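You operate a simulated robot arm through the tools that you are given. There is no shell and no other tool.

You are at the controls of a simulated robot arm. One attempt, no reset.

## Task
Fit the new seal ring, screw the mandrel cap down and run the vacuum test.
Fine: leave the driver's ring at 3 Nm; driver back in its holster; the test must show 60 kPa.

It is judged by the outcome, as a careful person would: the job done as asked, and still so three seconds after it is handed in. It fails if anything else is knocked over, pushed out of place, dropped, spilled or broken. Lids that push on must go on centred and level and be pressed home; caps that screw on are set level and turned clockwise until they are tight.

## Robot
A 7-joint arm with a two-finger parallel gripper, fixed in place. Base frame: the origin is on the floor under the middle of its stand, x ahead of it, y to its left, z up; the work surface is at about z = 900. Units: mm, degrees, N and s.
With the tool pointing down near the work surface it reaches from about 200 to 740 mm from the base axis. Its first joint turns from -166.0 to 166.0 degrees. Payload 1.57 kg.
The TCP is the grasp point between the finger pads, 30 mm short of the fingertips. In the tool frame z runs along the fingers and y along their closing line. The gripper opens to 110 mm. The fingers are 24 mm wide and 12 mm thick; the gripper's body (48 by 112 mm) begins 78 mm behind the TCP.
Orientation is that of the tool frame in the base frame, as a unit quaternion [x, y, z, w]. With the fingers straight down and closing along the base's y, the tool's x points along the base's -x, its y along +y and its z along -z.

## Interface
- The arm moves only by the tool move_arm. Its argument "moves" is one flat list of numbers, 6 for each row, row after row: the shift along the base's x, y, z in mm, then the turn, a rotation vector about the base's x, y, z in degrees. In form: [dx, dy, dz, rx, ry, rz, dx, dy, dz, rx, ry, rz, ...]. A call has 1 to 20 rows; each row shifts and turns the commanded pose from where the row before left it. "fingers" is the finger opening in mm, from 0 to 110, set as the call begins (left out, the last holds). A row lasts 0.2 s, in which the tool goes at most 50 mm and 8.6 degrees; a call with a longer step from one row to the next is refused whole, and so is a gripper value outside its range. A pose out of reach is approached as far as the arm can. The call stops where the force on the tool passes 40 N (or 10 N more than at its start, if that is more) or the arm is blocked; 0.2 s more then pass. The fingers move at their own pace (about 45 mm/s each) and stop on an object; they squeeze with about 21 N. The grip force told is the motor's: it shows also when the fingers shut on nothing. Time passes only in rows, and 0.2 s behind the last, so rows that do not move let the fingers close. The reply holds the time, the measured pose of the TCP, the force on the tool along the base axes, the opening and the grip force, in the units named above and with some noise, with the torque about the TCP (base axes, N m) and any sound that the robot's microphone picked up.
- Cameras (640 x 400 px; columns grow to the right, rows downward): "scene" is fixed at [55.9, 651.6, 1765.3]; the picture's right is [-0.79, -0.61, 0.00], its down [-0.36, 0.47, -0.81] and it looks along [0.49, -0.64, -0.59] (base axes); focal length 312 px, centre (320, 200). "wrist" rides on the gripper at [70, 16, -141] in the tool frame; the picture's right is [-0.23, 0.97, 0.00], its down [-0.86, -0.20, -0.48] and it looks along [-0.47, -0.11, 0.88] (tool axes); focal length 222 px, centre (320, 200). There is no depth. A picture from a camera that has moved, and an enlarged one, comes with that camera's place and axes in the base frame and with its lens. The place of the scene camera against the robot may be out by one fixed shift of up to 12 mm in any direction.
- capture(camera): a new picture of that camera. The clock stands still meanwhile.
- lift_body(by): slides the trunk up (or, below 0, down) by that many mm; the arm rides with it, the base frame stays. It gives what a move gives, with no picture.
- zoom(camera, box): a new picture of the part [left, top, right, bottom] of that camera's present view, enlarged. The clock stands still meanwhile.
- job_done(): hands the job in; it is judged then, once.

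Nothing tells you positions but the pictures and the camera data. Unless the task says otherwise, let go and move clear before handing in.

The tools are called as a command line: name --argument value ..., lists and objects as JSON in quotes. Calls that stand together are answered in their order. move_arm: Moves the arm, as the interface text tells. Its arguments: {"type":"object","properties":{"moves":{"type":"array"},"fingers":{"type":"number"}},"required":["moves"]} The other tools are called the same way: lift_body (by) moves the trunk up or down; capture (camera) takes a picture; zoom (camera, box) takes an enlarged picture of a part of a camera's view; job_done () hands the job in.

At the start:

```text
time_s: 0.0
position: [368.3, -173.4, 1334.6]
tcp_rot: [0.0, 1.0, 0.0, 0.0]
wrist_force: [0.2, 0.0, 0.0]
wrist_torque: [-0.04, 0.0, 0.01]
opening: 109.8
gripper_force: 0.0
trunk travel left (down, up): [-525.0, 65.0]
```

scene: 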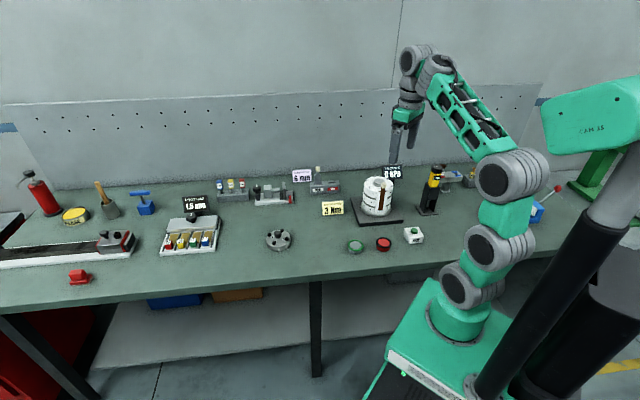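
wrist: 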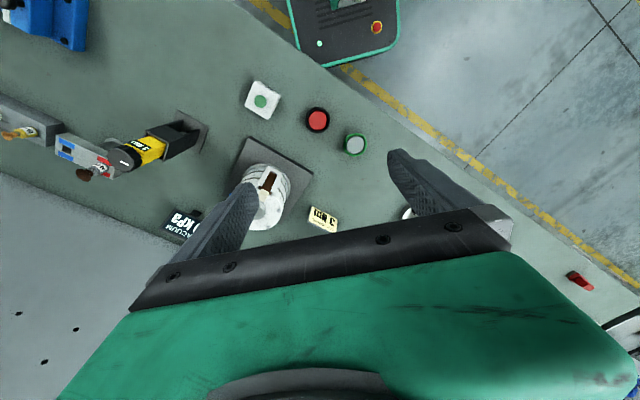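

I see a bench with a white cylinder (likely the mandrel fixture), a yellow driver in a holster, several buttons and several stations. I'll take close-up pictures before moving anything.

zoom --camera "scene" --box '[310, 140, 470, 260]'

zoom --camera "scene" --box '[150, 150, 350, 270]'

zoom --camera "scene" --box '[0, 150, 200, 300]'

zoom --camera "wrist" --box '[0, 60, 420, 260]'

zoom --camera "scene" --box '[420, 140, 600, 260]'

```text
3.33 times, centred on (390, 200) of scene
camera zoom: at [55.9, 651.6, 1765.3], right [-0.79, -0.61, 0.0], down [-0.36, 0.47, -0.81], along [0.49, -0.64, -0.59], focal length 1039 px, centre (87, 200)
```

zoom: 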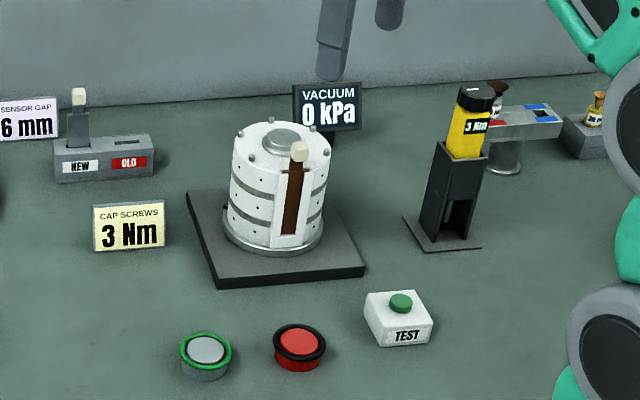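

```text
3.20 times, centred on (250, 210) of scene
camera zoom: at [55.9, 651.6, 1765.3], right [-0.79, -0.61, 0.0], down [-0.36, 0.47, -0.81], along [0.49, -0.64, -0.59], focal length 997 px, centre (544, 168)
```

zoom: 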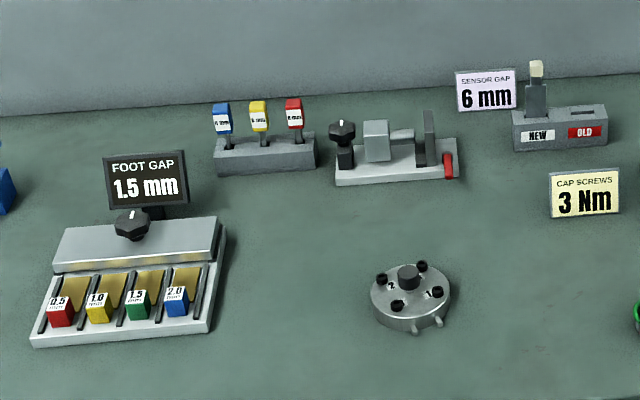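

```text
2.67 times, centred on (100, 225) of scene
camera zoom: at [55.9, 651.6, 1765.3], right [-0.79, -0.61, 0.0], down [-0.36, 0.47, -0.81], along [0.49, -0.64, -0.59], focal length 831 px, centre (907, 133)
```

zoom: 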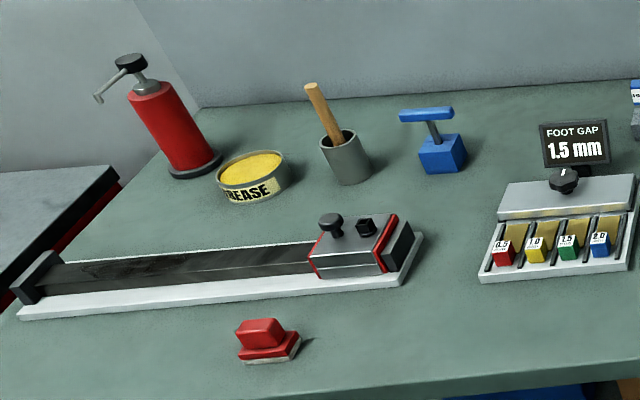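

```text
1.52 times, centred on (210, 160) of wrist
camera zoom: at [298.6, -159.6, 1476.6], right [0.23, 0.97, 0.0], down [0.86, -0.2, 0.48], along [0.47, -0.11, -0.88], focal length 338 px, centre (488, 261)
```

zoom: 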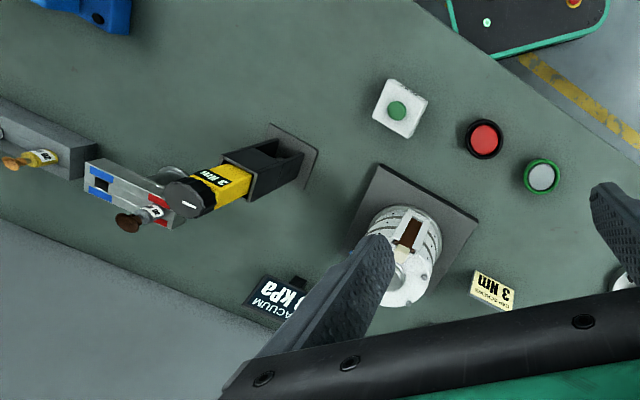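

```text
3.33 times, centred on (510, 200) of scene
camera zoom: at [55.9, 651.6, 1765.3], right [-0.79, -0.61, 0.0], down [-0.36, 0.47, -0.81], along [0.49, -0.64, -0.59], focal length 1039 px, centre (-313, 200)
```

zoom: 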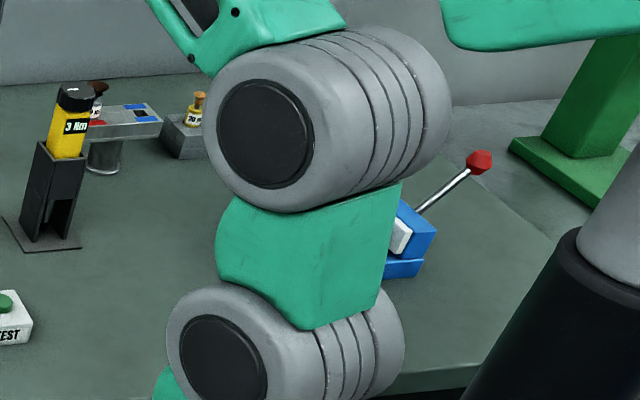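

The bench holds many items, and I need closer looks at the cap disc, the two round items and the mandrel top. I'll zoom in further from the current cameras first.

zoom --camera "scene" --box '[340, 165, 420, 215]'

zoom --camera "scene" --box '[335, 220, 431, 260]'

zoom --camera "scene" --box '[250, 220, 314, 260]'

zoom --camera "wrist" --box '[230, 70, 390, 170]'

zoom --camera "wrist" --box '[220, 140, 350, 240]'

zoom --camera "scene" --box '[410, 155, 480, 220]'

```text
8.00 times, centred on (380, 190) of scene
camera zoom: at [55.9, 651.6, 1765.3], right [-0.79, -0.61, 0.0], down [-0.36, 0.47, -0.81], along [0.49, -0.64, -0.59], focal length 2493 px, centre (-160, 280)
```

zoom: 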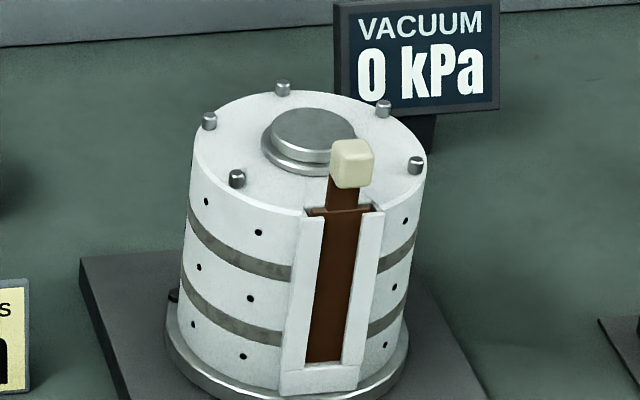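

```text
6.67 times, centred on (383, 240) of scene
camera zoom: at [55.9, 651.6, 1765.3], right [-0.79, -0.61, 0.0], down [-0.36, 0.47, -0.81], along [0.49, -0.64, -0.59], focal length 2078 px, centre (-100, -67)
```

zoom: 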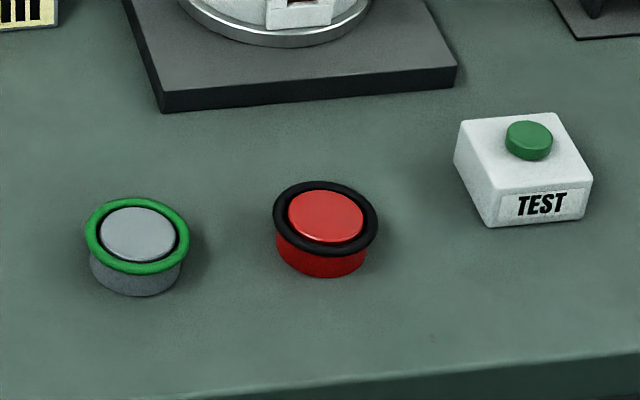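

```text
10.00 times, centred on (282, 240) of scene
camera zoom: at [55.9, 651.6, 1765.3], right [-0.79, -0.61, 0.0], down [-0.36, 0.47, -0.81], along [0.49, -0.64, -0.59], focal length 3116 px, centre (700, -200)
```

zoom: 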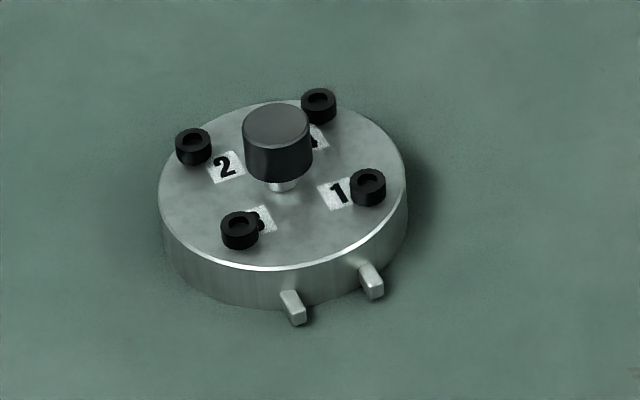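

```text
4.00 times, centred on (310, 120) of wrist
camera zoom: at [298.6, -159.6, 1476.6], right [0.23, 0.97, 0.0], down [0.86, -0.2, 0.48], along [0.47, -0.11, -0.88], focal length 888 px, centre (360, 520)
```

zoom: 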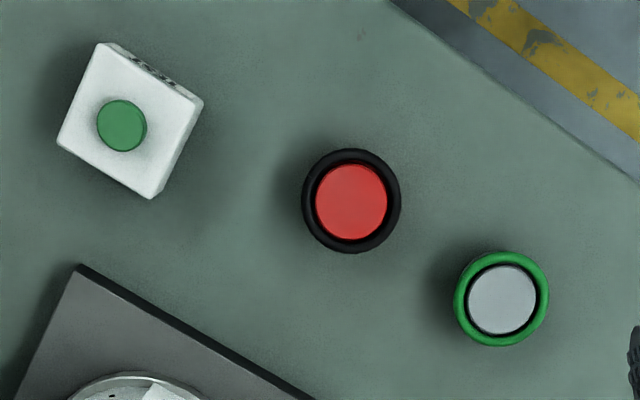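

```text
4.00 times, centred on (285, 190) of wrist
camera zoom: at [298.6, -159.6, 1476.6], right [0.23, 0.97, 0.0], down [0.86, -0.2, 0.48], along [0.47, -0.11, -0.88], focal length 888 px, centre (460, 240)
```

zoom: 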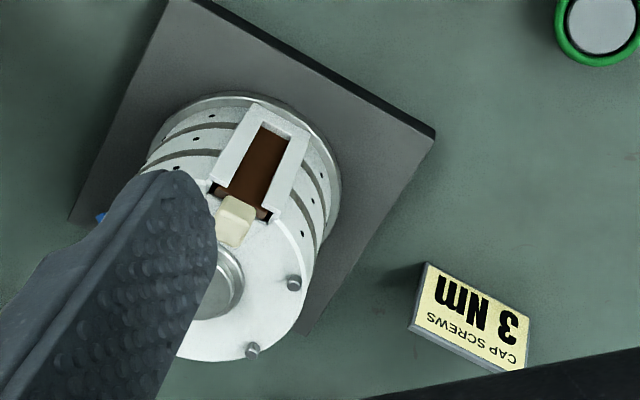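

```text
6.15 times, centred on (445, 188) of scene
camera zoom: at [55.9, 651.6, 1765.3], right [-0.79, -0.61, 0.0], down [-0.36, 0.47, -0.81], along [0.49, -0.64, -0.59], focal length 1918 px, centre (-449, 277)
```

zoom: 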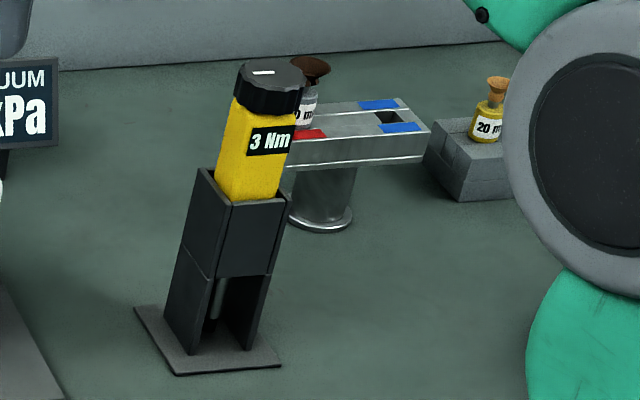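

I take the green ring on the grey peg to be the new seal ring, the disc with four numbered screws to be the cap, and the white drum to be the mandrel. I'll move in over the mandrel for a closer look.

move_arm --moves '[7.5, -35, -33.5, 0, 0, 0, 7.5, -35, -33.5, 0, 0, 0, 7.5, -35, -33.5, 0, 0, 0, 7.5, -35, -33.5, 0, 0, 0]' --fingers 110

capture --camera "wrist"

capture --camera "scene"

```text
time_s: 1.0
position: [394.5, -320.3, 1199.4]
tcp_rot: [0.0, 1.0, 0.001, 0.0]
wrist_force: [-0.1, 0.2, -0.4]
wrist_torque: [0.03, 0.0, 0.0]
opening: 110.1
gripper_force: 0.1
trunk travel left (down, up): [-525.0, 65.0]
```

```text
taken
camera wrist: at [323.8, -304.6, 1340.9], right [0.23, 0.97, 0.0], down [0.86, -0.2, 0.48], along [0.47, -0.11, -0.88], focal length 222 px, centre (320, 200)
```

wrist: 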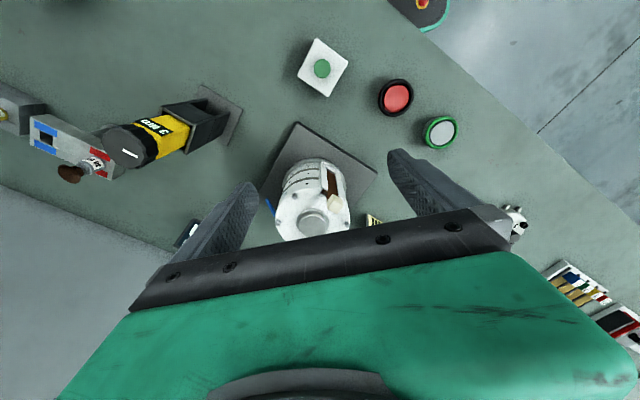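

```text
taken
```

scene: 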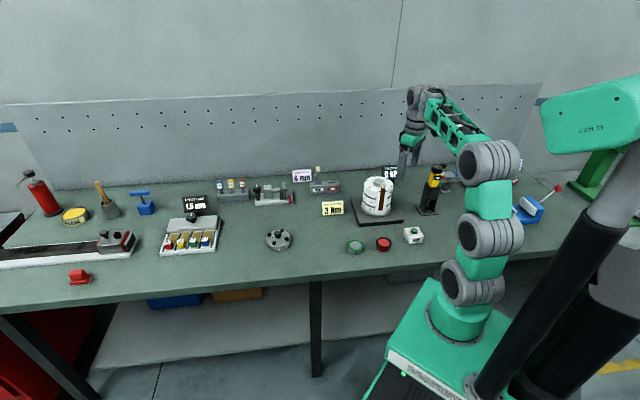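

The gripper hides the lower half of the wrist view, so I'll place objects in its upper half. First I'll check the settled pose and zoom in on the details.

move_arm --moves '[0, 0, 0, 0, 0, 0, 0, 0, 0, 0, 0, 0]'

zoom --camera "wrist" --box '[250, 110, 410, 240]'

zoom --camera "wrist" --box '[60, 60, 260, 200]'

zoom --camera "wrist" --box '[280, 20, 480, 160]'

```text
time_s: 1.6
position: [393.4, -319.8, 1199.3]
tcp_rot: [0.0, 1.0, 0.0, 0.0]
wrist_force: [-0.2, 0.0, 0.5]
wrist_torque: [0.03, 0.0, 0.02]
opening: 109.9
gripper_force: 0.1
trunk travel left (down, up): [-525.0, 65.0]
```

```text
3.08 times, centred on (330, 175) of wrist
camera zoom: at [323.7, -303.7, 1341.6], right [0.23, 0.97, 0.0], down [0.86, -0.2, 0.48], along [0.47, -0.11, -0.88], focal length 684 px, centre (289, 277)
```

zoom: 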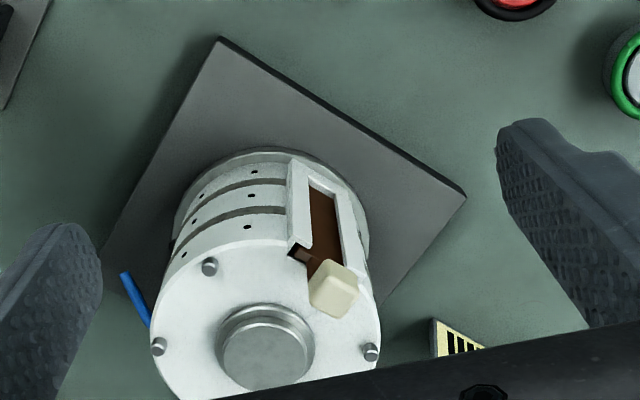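

```text
2.86 times, centred on (160, 130) of wrist
camera zoom: at [323.7, -303.7, 1341.6], right [0.23, 0.97, 0.0], down [0.86, -0.2, 0.48], along [0.47, -0.11, -0.88], focal length 635 px, centre (777, 400)
```

zoom: 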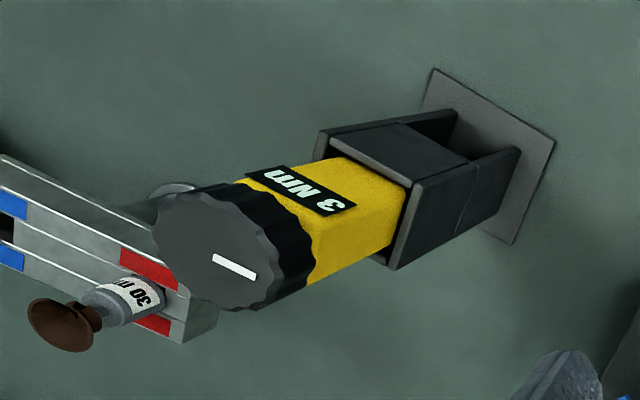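

```text
2.86 times, centred on (380, 90) of wrist
camera zoom: at [323.7, -303.7, 1341.6], right [0.23, 0.97, 0.0], down [0.86, -0.2, 0.48], along [0.47, -0.11, -0.88], focal length 635 px, centre (149, 514)
```

zoom: 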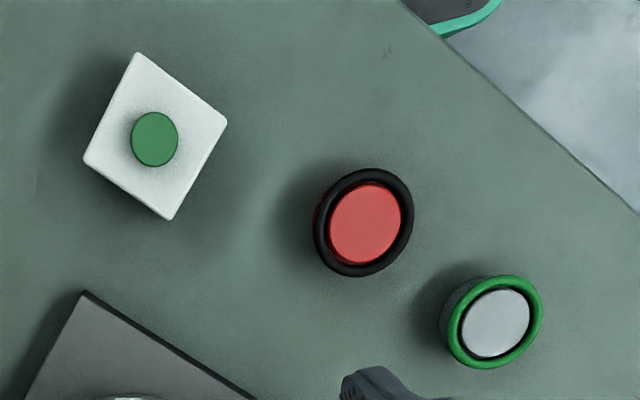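

The boss on the mandrel top is where the ring should seat, and the driver already reads 3 Nm. Next I'll look almost straight down on the mandrel from above.

move_arm --moves '[34.4, -10.6, -8, 0, 0, 0, 34.4, -10.6, -8, 0, 0, 0, 34.4, -10.6, -8, 0, 0, 0, 34.4, -10.6, -8, 0, 0, 0, 34.4, -10.6, -8, 0, 0, 0, 0, 0, 0, 0, 0, 0]'

capture --camera "wrist"

zoom --camera "wrist" --box '[240, 50, 400, 210]'

```text
time_s: 3.0
position: [564.8, -369.1, 1158.2]
tcp_rot: [-0.001, 1.0, 0.0, 0.0]
wrist_force: [0.8, 0.2, -0.4]
wrist_torque: [0.03, 0.05, 0.03]
opening: 110.1
gripper_force: 0.0
out of reach, approached as far as the arm can: row 5
trunk travel left (down, up): [-525.0, 65.0]
```

```text
taken
camera wrist: at [495.4, -354.2, 1300.3], right [0.23, 0.97, 0.0], down [0.86, -0.2, 0.48], along [0.47, -0.11, -0.88], focal length 222 px, centre (320, 200)
```

wrist: 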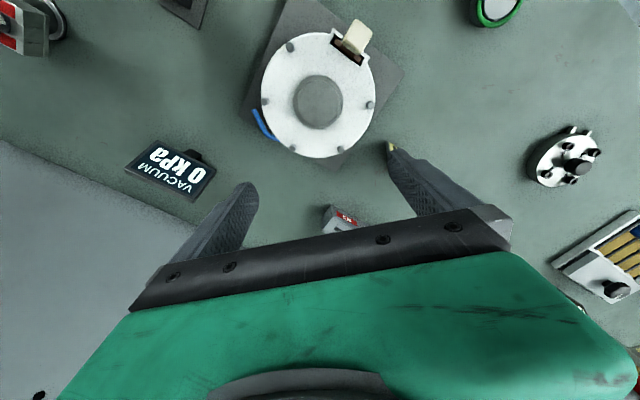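

```text
2.50 times, centred on (320, 130) of wrist
camera zoom: at [495.4, -354.2, 1300.3], right [0.23, 0.97, 0.0], down [0.86, -0.2, 0.48], along [0.47, -0.11, -0.88], focal length 555 px, centre (320, 375)
```

zoom: 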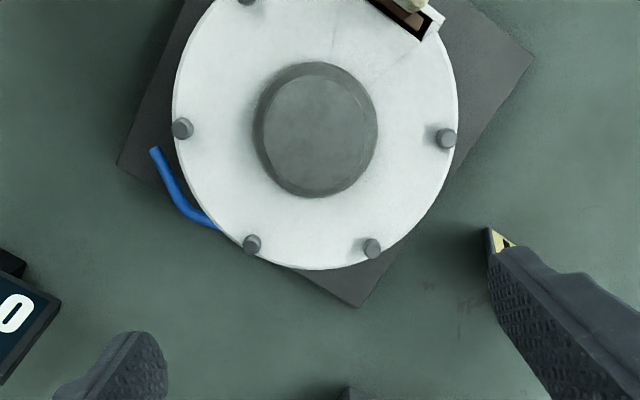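

Combining the two views puts the mandrel boss at about (516, -361, 1049), with its top rim about 120 mm across. I'll raise the trunk for more reach, then look closely at the green ring.

lift_body --by 60

move_arm --moves '[-11, 36, 0, 0, 0, 0, -11, 36, -20, 0, 0, 0, -11, 36, -28, 0, 0, 0, -11, 36, -28, 0, 0, 0, -11, 36, -28, 0, 0, 0, -11, 36, -28, 0, 0, 0, -9, 35, -28, 0, 0, 0, 0, 0, 0, 0, 0, 0]'

capture --camera "wrist"

```text
time_s: 4.0
position: [565.6, -370.1, 1218.9]
tcp_rot: [0.0, 1.0, 0.0, 0.0]
wrist_force: [0.3, -0.1, 0.0]
wrist_torque: [-0.01, 0.01, 0.01]
opening: 110.0
gripper_force: 0.1
trunk travel left (down, up): [-585.0, 5.0]
```

```text
time_s: 5.8
position: [494.0, -118.3, 1058.2]
tcp_rot: [0.0, 1.0, 0.0, 0.0]
wrist_force: [-0.3, 0.8, 0.7]
wrist_torque: [-0.01, 0.0, -0.02]
opening: 109.9
gripper_force: 0.0
trunk travel left (down, up): [-585.0, 5.0]
```

```text
taken
camera wrist: at [423.9, -102.6, 1200.0], right [0.23, 0.97, 0.0], down [0.86, -0.2, 0.48], along [0.47, -0.11, -0.88], focal length 222 px, centre (320, 200)
```

wrist: 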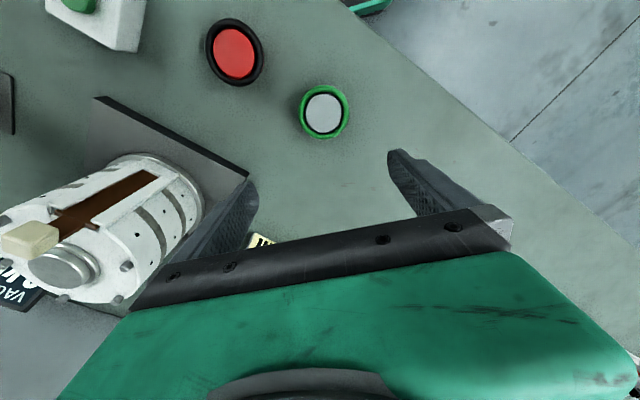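

zoom --camera "wrist" --box '[284, 72, 364, 152]'

zoom --camera "wrist" --box '[190, 10, 280, 100]'

zoom --camera "wrist" --box '[0, 120, 240, 320]'

```text
5.00 times, centred on (324, 112) of wrist
camera zoom: at [423.9, -102.6, 1200.0], right [0.23, 0.97, 0.0], down [0.86, -0.2, 0.48], along [0.47, -0.11, -0.88], focal length 1111 px, centre (300, 640)
```

zoom: 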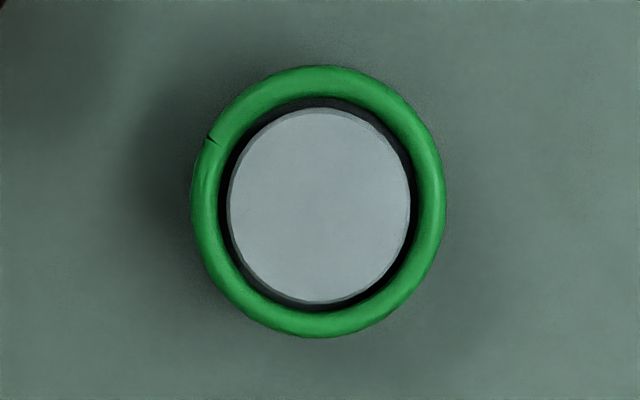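

```text
4.44 times, centred on (235, 55) of wrist
camera zoom: at [423.9, -102.6, 1200.0], right [0.23, 0.97, 0.0], down [0.86, -0.2, 0.48], along [0.47, -0.11, -0.88], focal length 987 px, centre (698, 844)
```

zoom: 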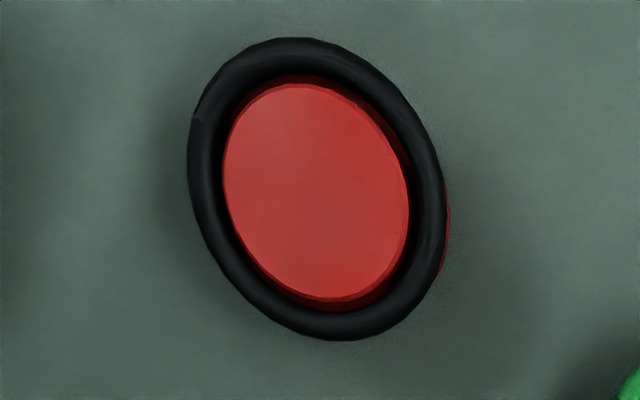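

```text
2.00 times, centred on (120, 220) of wrist
camera zoom: at [423.9, -102.6, 1200.0], right [0.23, 0.97, 0.0], down [0.86, -0.2, 0.48], along [0.47, -0.11, -0.88], focal length 444 px, centre (720, 160)
```

zoom: 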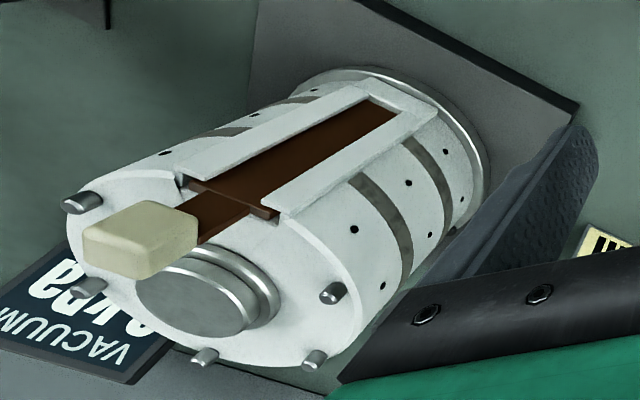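

The ring is at about (459.5, -106.4), roughly 61 mm outside and 46 mm inside. I'll zoom in on the boss to see where the ring seats.

zoom --camera "wrist" --box '[0, 210, 140, 310]'

zoom --camera "scene" --box '[355, 170, 405, 202]'

zoom --camera "scene" --box '[340, 232, 404, 262]'

```text
4.00 times, centred on (70, 260) of wrist
camera zoom: at [423.9, -102.6, 1200.0], right [0.23, 0.97, 0.0], down [0.86, -0.2, 0.48], along [0.47, -0.11, -0.88], focal length 888 px, centre (1320, -40)
```

zoom: 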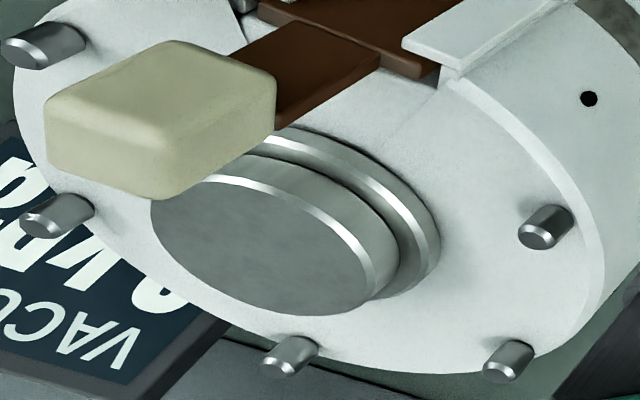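

```text
12.50 times, centred on (380, 186) of scene
camera zoom: at [55.9, 651.6, 1765.3], right [-0.79, -0.61, 0.0], down [-0.36, 0.47, -0.81], along [0.49, -0.64, -0.59], focal length 3896 px, centre (-430, 375)
```

zoom: 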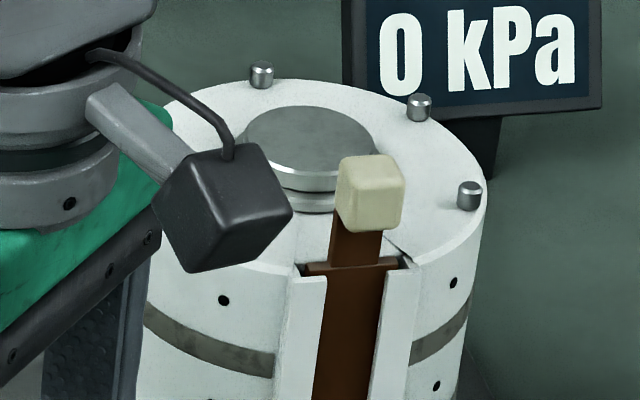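

```text
10.00 times, centred on (372, 247) of scene
camera zoom: at [55.9, 651.6, 1765.3], right [-0.79, -0.61, 0.0], down [-0.36, 0.47, -0.81], along [0.49, -0.64, -0.59], focal length 3116 px, centre (-200, -270)
```

zoom: 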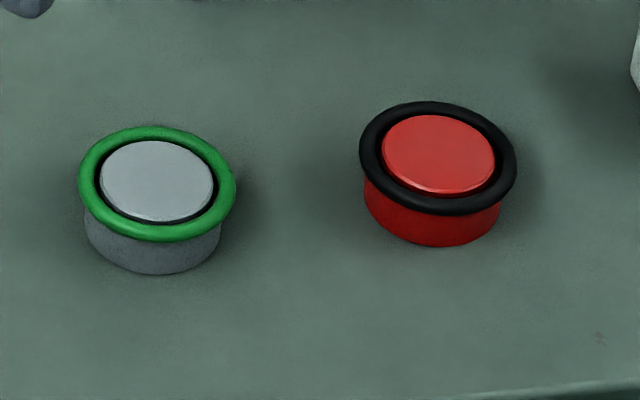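

The boss has an upper disc, a groove and a lower flange for the ring to sit around, and the cream tab stands out at the slot rim. I'll line up over the green ring, open to 84 mm and check before going lower.

move_arm --moves '[-17, 6, -18, 0, 0, 0, -17, 6, -30, 0, 0, 0, 0, 0, -28, 0, 0, 0, 0, 0, 0, 0, 0, 0]' --fingers 84

capture --camera "wrist"

zoom --camera "scene" --box '[320, 210, 416, 270]'

```text
time_s: 6.8
position: [456.6, -107.0, 982.5]
tcp_rot: [-0.001, 1.0, 0.0, 0.0]
wrist_force: [-0.7, -0.2, -0.1]
wrist_torque: [0.01, -0.02, -0.01]
opening: 84.0
gripper_force: 0.0
trunk travel left (down, up): [-585.0, 5.0]
```

```text
taken
camera wrist: at [387.3, -91.6, 1125.9], right [0.23, 0.97, 0.0], down [0.86, -0.2, 0.48], along [0.47, -0.11, -0.88], focal length 222 px, centre (320, 200)
```

wrist: 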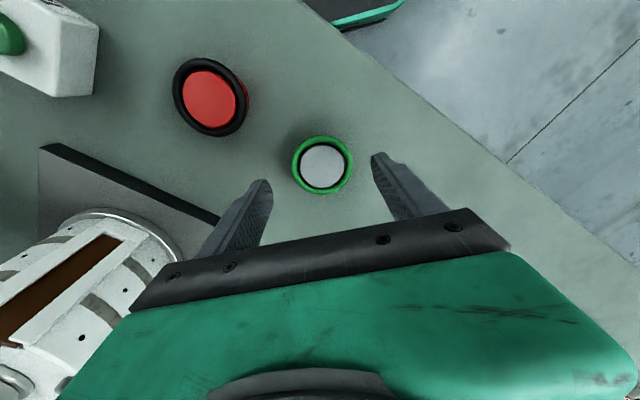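

```text
6.67 times, centred on (368, 240) of scene
camera zoom: at [55.9, 651.6, 1765.3], right [-0.79, -0.61, 0.0], down [-0.36, 0.47, -0.81], along [0.49, -0.64, -0.59], focal length 2078 px, centre (0, -67)
```

zoom: 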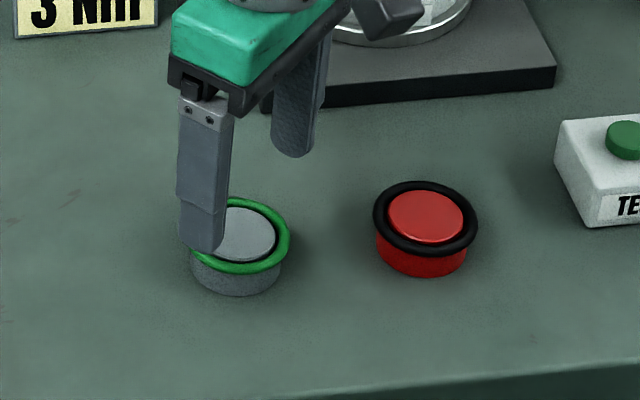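

zoom --camera "wrist" --box '[240, 110, 400, 220]'

```text
3.64 times, centred on (320, 165) of wrist
camera zoom: at [387.3, -91.6, 1125.9], right [0.23, 0.97, 0.0], down [0.86, -0.2, 0.48], along [0.47, -0.11, -0.88], focal length 808 px, centre (320, 327)
```

zoom: 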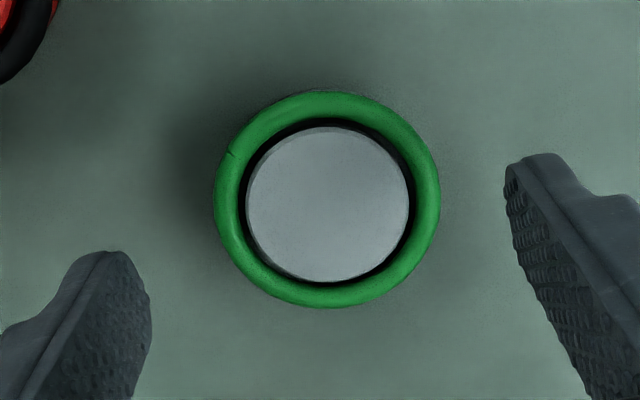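

The ring centre is near (459.5, -106.7, ~921). I'll lower until the fingertips straddle the ring about 8 mm above the bench.

move_arm --moves '[2.5, 0, -15, 0, 0, 0, 0, 0, -15, 0, 0, 0, 0, 0, -13, 0, 0, 0, 0, 0, 0, 0, 0, 0]'

zoom --camera "wrist" --box '[240, 130, 400, 240]'

zoom --camera "scene" --box '[320, 210, 416, 270]'

```text
time_s: 7.8
position: [459.4, -106.9, 940.9]
tcp_rot: [-0.001, 1.0, 0.0, 0.0]
wrist_force: [0.5, -0.1, 0.8]
wrist_torque: [-0.01, -0.03, -0.02]
opening: 83.6
gripper_force: 0.1
trunk travel left (down, up): [-585.0, 5.0]
```

```text
3.64 times, centred on (320, 185) of wrist
camera zoom: at [389.1, -90.5, 1081.7], right [0.23, 0.97, 0.0], down [0.86, -0.2, 0.48], along [0.47, -0.11, -0.88], focal length 808 px, centre (320, 254)
```

zoom: 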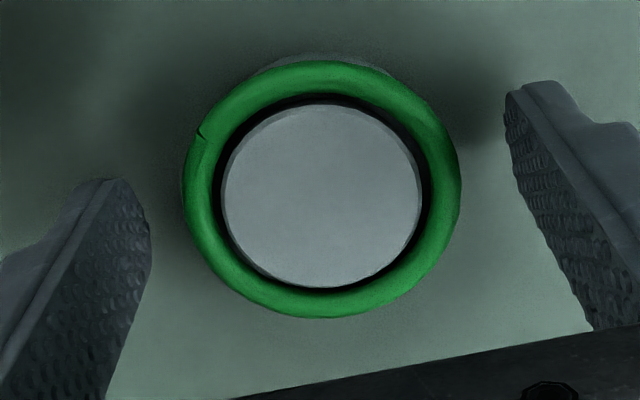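

```text
6.67 times, centred on (368, 240) of scene
camera zoom: at [55.9, 651.6, 1765.3], right [-0.79, -0.61, 0.0], down [-0.36, 0.47, -0.81], along [0.49, -0.64, -0.59], focal length 2078 px, centre (0, -67)
```

zoom: 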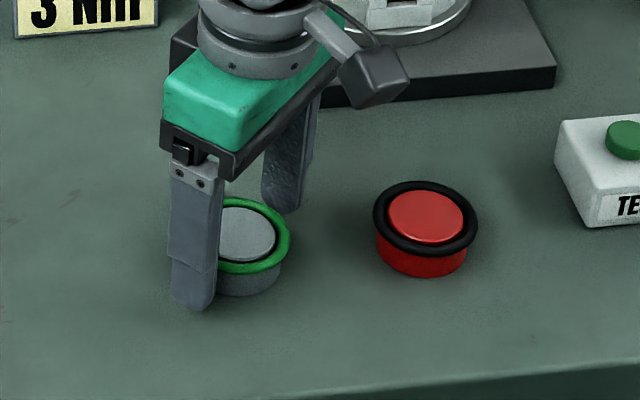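

The fingers straddle the ring cleanly, so I'll close on it.

move_arm --moves '[0, 0, 0, 0, 0, 0, 0, 0, 0, 0, 0, 0, 0, 0, 0, 0, 0, 0]' --fingers 40

zoom --camera "wrist" --box '[240, 130, 400, 240]'

zoom --camera "scene" --box '[320, 210, 416, 270]'

```text
time_s: 8.6
position: [457.9, -105.6, 939.5]
tcp_rot: [-0.002, 1.0, 0.0, -0.001]
wrist_force: [-0.3, -0.2, -0.6]
wrist_torque: [0.01, 0.0, -0.01]
opening: 57.6
gripper_force: 20.7
trunk travel left (down, up): [-585.0, 5.0]
```

```text
3.64 times, centred on (320, 185) of wrist
camera zoom: at [389.0, -90.5, 1081.8], right [0.23, 0.97, 0.0], down [0.86, -0.2, 0.48], along [0.47, -0.11, -0.88], focal length 808 px, centre (320, 254)
```

zoom: 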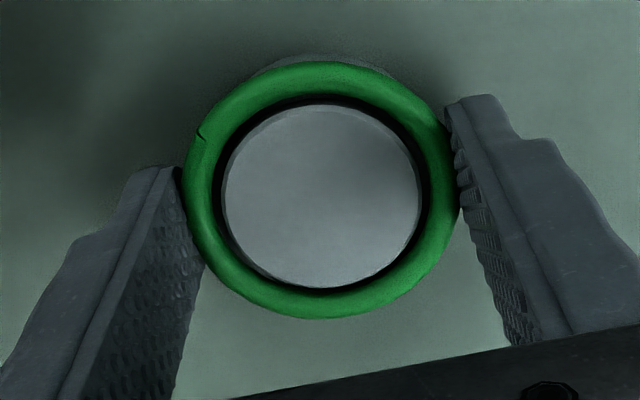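

```text
6.67 times, centred on (368, 240) of scene
camera zoom: at [55.9, 651.6, 1765.3], right [-0.79, -0.61, 0.0], down [-0.36, 0.47, -0.81], along [0.49, -0.64, -0.59], focal length 2078 px, centre (0, -67)
```

zoom: 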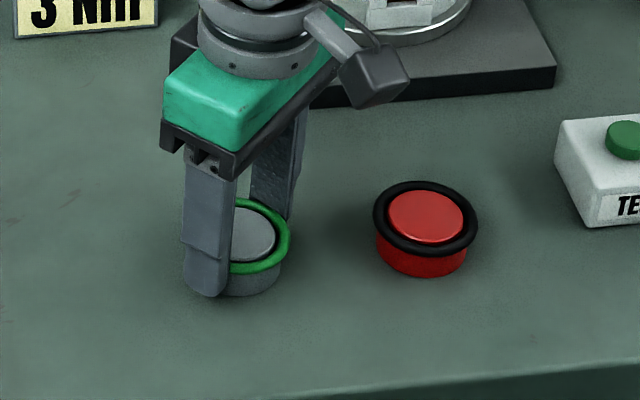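

The ring is gripped at 57.6 mm opening. I'll lift it slowly and check that it came off the peg.

move_arm --moves '[0, 0, 5, 0, 0, 0, 0, 0, 10, 0, 0, 0, 0, 0, 20, 0, 0, 0, 0, 0, 25, 0, 0, 0, 0, 0, 0, 0, 0, 0]'

zoom --camera "wrist" --box '[240, 130, 400, 240]'

zoom --camera "scene" --box '[320, 190, 416, 270]'

```text
time_s: 9.8
position: [458.8, -107.8, 999.2]
tcp_rot: [-0.001, 1.0, 0.0, 0.0]
wrist_force: [0.4, 0.8, -0.1]
wrist_torque: [0.0, -0.03, -0.03]
opening: 57.4
gripper_force: 20.9
trunk travel left (down, up): [-585.0, 5.0]
```

```text
3.64 times, centred on (320, 185) of wrist
camera zoom: at [389.1, -91.9, 1141.0], right [0.23, 0.97, 0.0], down [0.86, -0.2, 0.48], along [0.47, -0.11, -0.88], focal length 808 px, centre (320, 254)
```

zoom: 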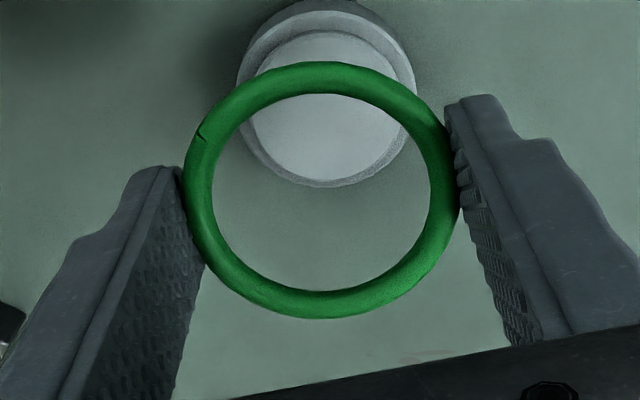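

```text
5.00 times, centred on (368, 230) of scene
camera zoom: at [55.9, 651.6, 1765.3], right [-0.79, -0.61, 0.0], down [-0.36, 0.47, -0.81], along [0.49, -0.64, -0.59], focal length 1558 px, centre (80, 50)
```

zoom: 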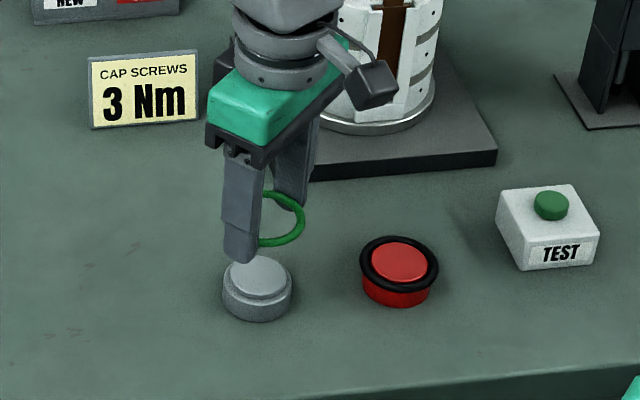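

The ring is held cleanly and centred on the TCP. I'll carry it high to above the mandrel and turn 17° so the fingers come down between the rim pins.

move_arm --moves '[0, 0, 38, 0, 0, 0, 0, 0, 38, 0, 0, 0, 0, 0, 38, 0, 0, 0, 0, 0, 38, 0, 0, 0, 9.5, -42.2, 0, 0, 0, 2.83, 9.5, -42.2, 0, 0, 0, 2.83, 9.5, -42.2, 0, 0, 0, 2.83, 9.5, -42.2, 0, 0, 0, 2.83, 9.5, -42.2, 0, 0, 0, 2.83, 9.5, -42.2, 0, 0, 0, 2.83, 0, 0, 0, 0, 0, 0, 0, 0, 0, 0, 0, 0]'

capture --camera "wrist"

zoom --camera "wrist" --box '[240, 80, 400, 220]'

zoom --camera "scene" --box '[330, 140, 426, 220]'

```text
time_s: 12.4
position: [514.3, -361.4, 1151.9]
tcp_rot: [-0.148, 0.989, 0.0, 0.0]
wrist_force: [-0.3, 0.6, -0.1]
wrist_torque: [0.02, 0.02, -0.01]
opening: 57.5
gripper_force: 20.7
trunk travel left (down, up): [-585.0, 5.0]
```

```text
taken
camera wrist: at [443.5, -366.8, 1293.7], right [-0.07, 1.0, 0.0], down [0.88, 0.06, 0.48], along [0.48, 0.03, -0.88], focal length 222 px, centre (320, 200)
```

wrist: 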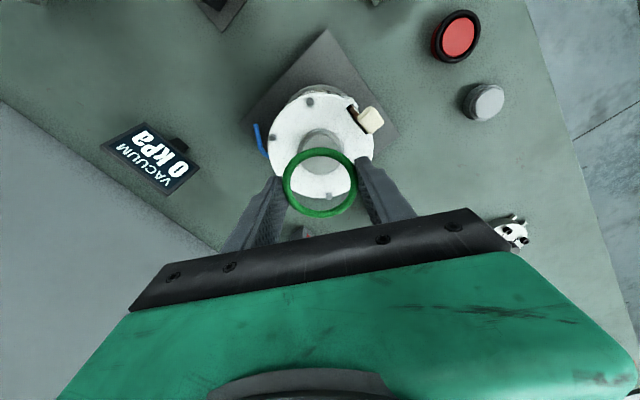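

```text
2.86 times, centred on (320, 150) of wrist
camera zoom: at [443.5, -366.8, 1293.7], right [-0.07, 1.0, 0.0], down [0.88, 0.06, 0.48], along [0.48, 0.03, -0.88], focal length 635 px, centre (320, 343)
```

zoom: 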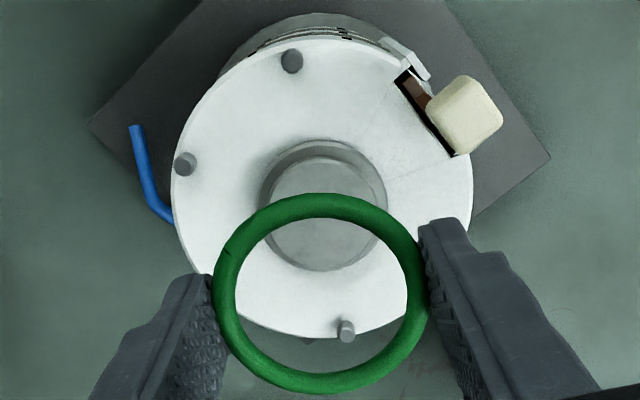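

```text
5.00 times, centred on (378, 180) of scene
camera zoom: at [55.9, 651.6, 1765.3], right [-0.79, -0.61, 0.0], down [-0.36, 0.47, -0.81], along [0.49, -0.64, -0.59], focal length 1558 px, centre (30, 300)
```

zoom: 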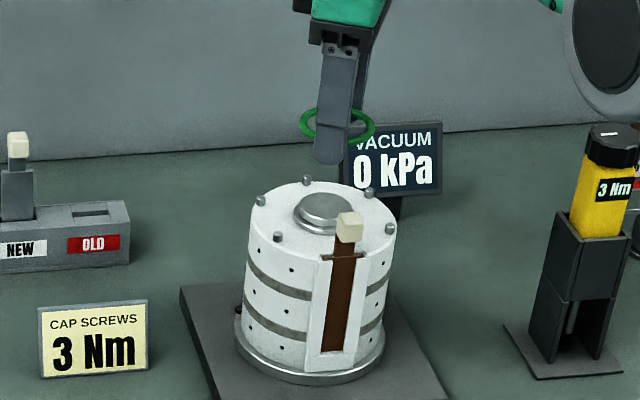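

The ring sits about 85 mm above the boss. I'll go down in steps and compare the ring and boss centres in the wrist view each time.

move_arm --moves '[1.0, 0, -20, 0, 0, 0, 0.5, 0, -22, 0, 0, 0, 0, 0, 0, 0, 0, 0]'

zoom --camera "wrist" --box '[240, 110, 400, 220]'

zoom --camera "scene" --box '[350, 150, 410, 200]'

```text
time_s: 13.2
position: [515.9, -361.7, 1108.8]
tcp_rot: [-0.149, 0.989, 0.0, 0.001]
wrist_force: [-0.3, -0.2, -0.9]
wrist_torque: [0.03, 0.01, -0.04]
opening: 57.5
gripper_force: 21.4
trunk travel left (down, up): [-585.0, 5.0]
```

```text
3.64 times, centred on (320, 165) of wrist
camera zoom: at [444.9, -367.1, 1251.1], right [-0.07, 1.0, 0.0], down [0.88, 0.06, 0.48], along [0.48, 0.03, -0.88], focal length 808 px, centre (320, 327)
```

zoom: 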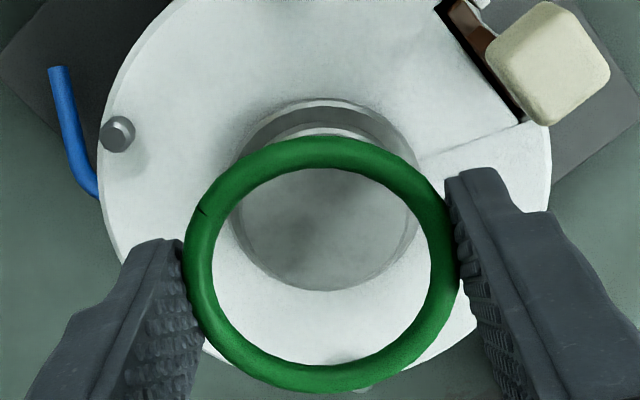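

```text
8.00 times, centred on (380, 175) of scene
camera zoom: at [55.9, 651.6, 1765.3], right [-0.79, -0.61, 0.0], down [-0.36, 0.47, -0.81], along [0.49, -0.64, -0.59], focal length 2493 px, centre (-160, 400)
```

zoom: 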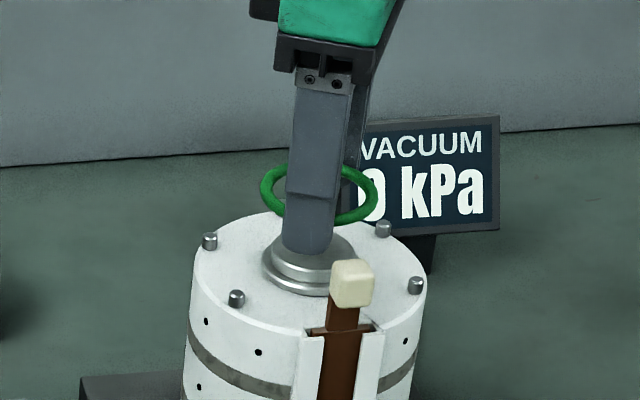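

move_arm --moves '[1.0, 0.8, -10, 0, 0, 0, 0.5, 0.4, -10, 0, 0, 0, 0, 0, 0, 0, 0, 0]'

zoom --camera "wrist" --box '[250, 130, 390, 220]'

zoom --camera "scene" --box '[355, 160, 403, 195]'

```text
time_s: 14.0
position: [517.7, -361.2, 1089.0]
tcp_rot: [-0.147, 0.989, 0.0, 0.0]
wrist_force: [-0.1, 0.9, -0.4]
wrist_torque: [-0.04, 0.0, 0.01]
opening: 57.5
gripper_force: 21.1
trunk travel left (down, up): [-585.0, 5.0]
```

```text
4.44 times, centred on (320, 175) of wrist
camera zoom: at [446.8, -365.3, 1231.1], right [-0.07, 1.0, 0.0], down [0.88, 0.06, 0.48], along [0.48, 0.03, -0.88], focal length 987 px, centre (320, 311)
```

zoom: 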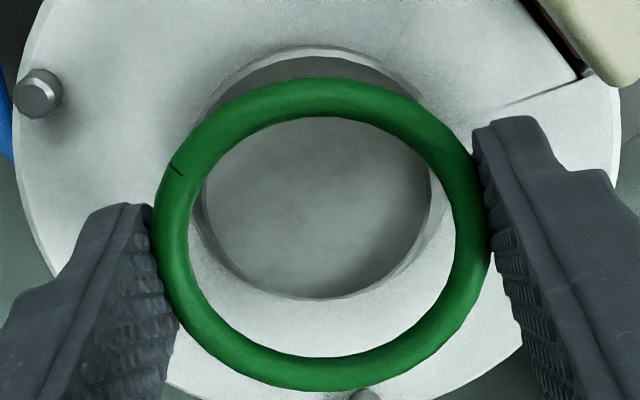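

```text
11.43 times, centred on (379, 178) of scene
camera zoom: at [55.9, 651.6, 1765.3], right [-0.79, -0.61, 0.0], down [-0.36, 0.47, -0.81], along [0.49, -0.64, -0.59], focal length 3562 px, centre (-354, 457)
```

zoom: 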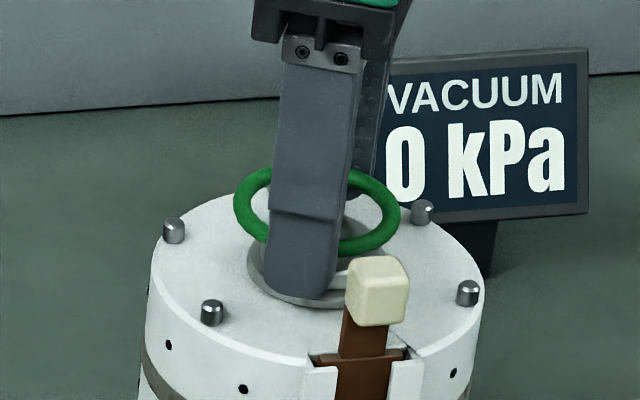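

move_arm --moves '[-1.0, -0.7, -5, 0, 0, 0, 0, 0, -4, 0, 0, 0, 0, 0, 0, 0, 0, 0]'

zoom --camera "wrist" --box '[250, 130, 390, 220]'

zoom --camera "scene" --box '[355, 160, 403, 195]'

```text
time_s: 14.8
position: [517.4, -361.0, 1079.4]
tcp_rot: [-0.148, 0.989, 0.001, -0.001]
wrist_force: [0.8, -0.3, 0.3]
wrist_torque: [-0.01, 0.0, 0.0]
opening: 57.6
gripper_force: 21.0
trunk travel left (down, up): [-585.0, 5.0]
```

```text
4.44 times, centred on (320, 175) of wrist
camera zoom: at [445.8, -365.8, 1222.0], right [-0.07, 1.0, 0.0], down [0.88, 0.06, 0.48], along [0.48, 0.03, -0.88], focal length 987 px, centre (320, 311)
```

zoom: 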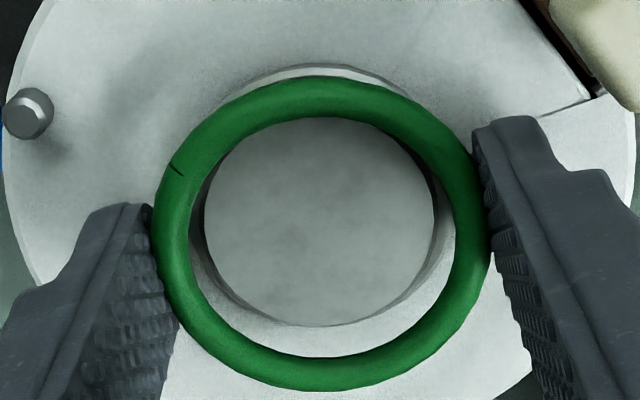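

```text
11.43 times, centred on (379, 178) of scene
camera zoom: at [55.9, 651.6, 1765.3], right [-0.79, -0.61, 0.0], down [-0.36, 0.47, -0.81], along [0.49, -0.64, -0.59], focal length 3562 px, centre (-354, 457)
```

zoom: 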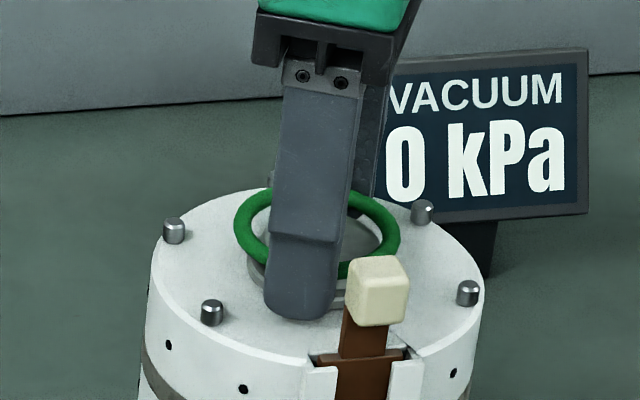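

move_arm --moves '[0.3, 0, -3, 0, 0, 0, 0.2, 0, -2.5, 0, 0, 0, 0, 0, 0, 0, 0, 0]'

zoom --camera "wrist" --box '[250, 130, 390, 220]'

zoom --camera "scene" --box '[355, 160, 403, 195]'

```text
time_s: 15.6
position: [516.3, -359.6, 1077.1]
tcp_rot: [-0.148, 0.989, -0.001, 0.001]
wrist_force: [-4.8, 0.9, 17.1]
wrist_torque: [0.56, 0.37, 0.11]
opening: 57.2
gripper_force: 21.1
trunk travel left (down, up): [-585.0, 5.0]
```

```text
4.44 times, centred on (320, 175) of wrist
camera zoom: at [444.8, -365.1, 1218.6], right [-0.07, 1.0, 0.0], down [0.87, 0.06, 0.48], along [0.48, 0.03, -0.88], focal length 987 px, centre (320, 311)
```

zoom: 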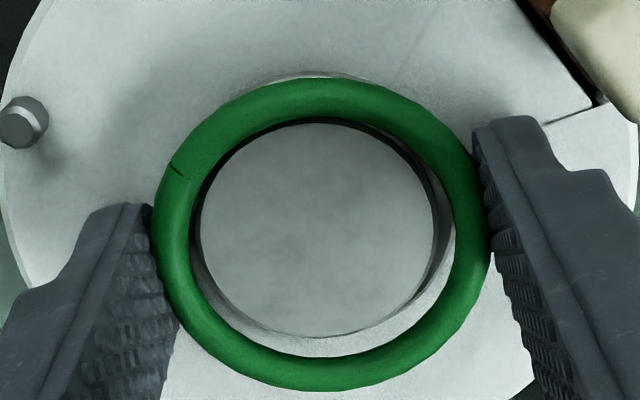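

```text
11.43 times, centred on (379, 178) of scene
camera zoom: at [55.9, 651.6, 1765.3], right [-0.79, -0.61, 0.0], down [-0.36, 0.47, -0.81], along [0.49, -0.64, -0.59], focal length 3562 px, centre (-354, 457)
```

zoom: 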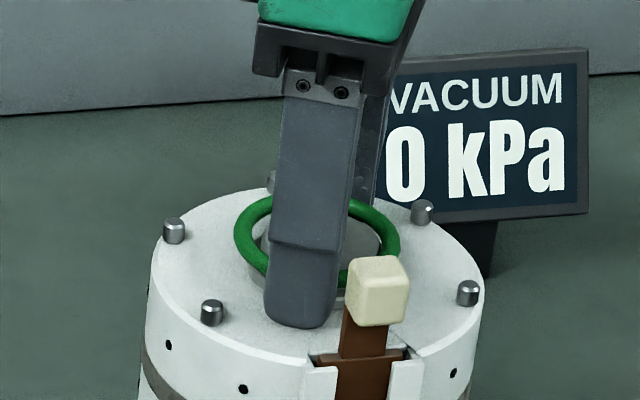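

A fingertip has just touched the mandrel top with about 17 N, so that surface is near z = 1047. I'll back off slightly and check how the ring sits against the boss disc.

move_arm --moves '[0, 0, 2.5, 0, 0, 0, 0, 0, 0, 0, 0, 0]'

zoom --camera "scene" --box '[367, 170, 391, 190]'

zoom --camera "wrist" --box '[270, 130, 370, 220]'

```text
time_s: 16.2
position: [517.2, -359.7, 1076.9]
tcp_rot: [-0.148, 0.989, 0.0, 0.0]
wrist_force: [-1.0, -2.7, 3.5]
wrist_torque: [-0.17, -0.06, -0.11]
opening: 57.6
gripper_force: 20.9
trunk travel left (down, up): [-585.0, 5.0]
```

```text
16.00 times, centred on (379, 180) of scene
camera zoom: at [55.9, 651.6, 1765.3], right [-0.79, -0.61, 0.0], down [-0.36, 0.47, -0.81], along [0.49, -0.64, -0.59], focal length 4986 px, centre (-624, 520)
```

zoom: 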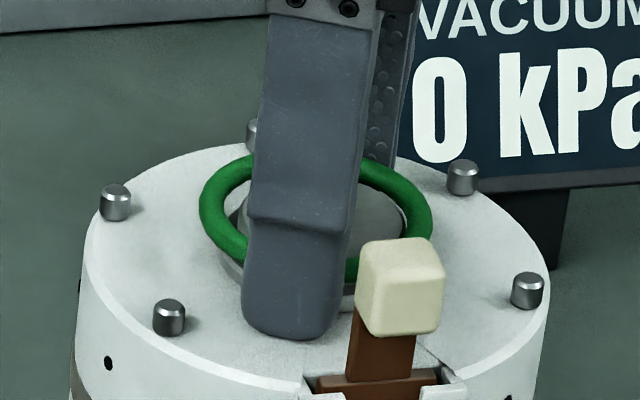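

```text
4.44 times, centred on (320, 175) of wrist
camera zoom: at [445.4, -365.5, 1218.8], right [-0.07, 1.0, 0.0], down [0.88, 0.06, 0.48], along [0.48, 0.03, -0.88], focal length 987 px, centre (320, 311)
```

zoom: 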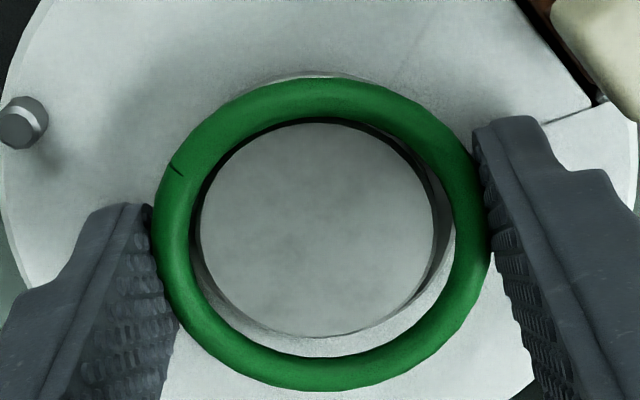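

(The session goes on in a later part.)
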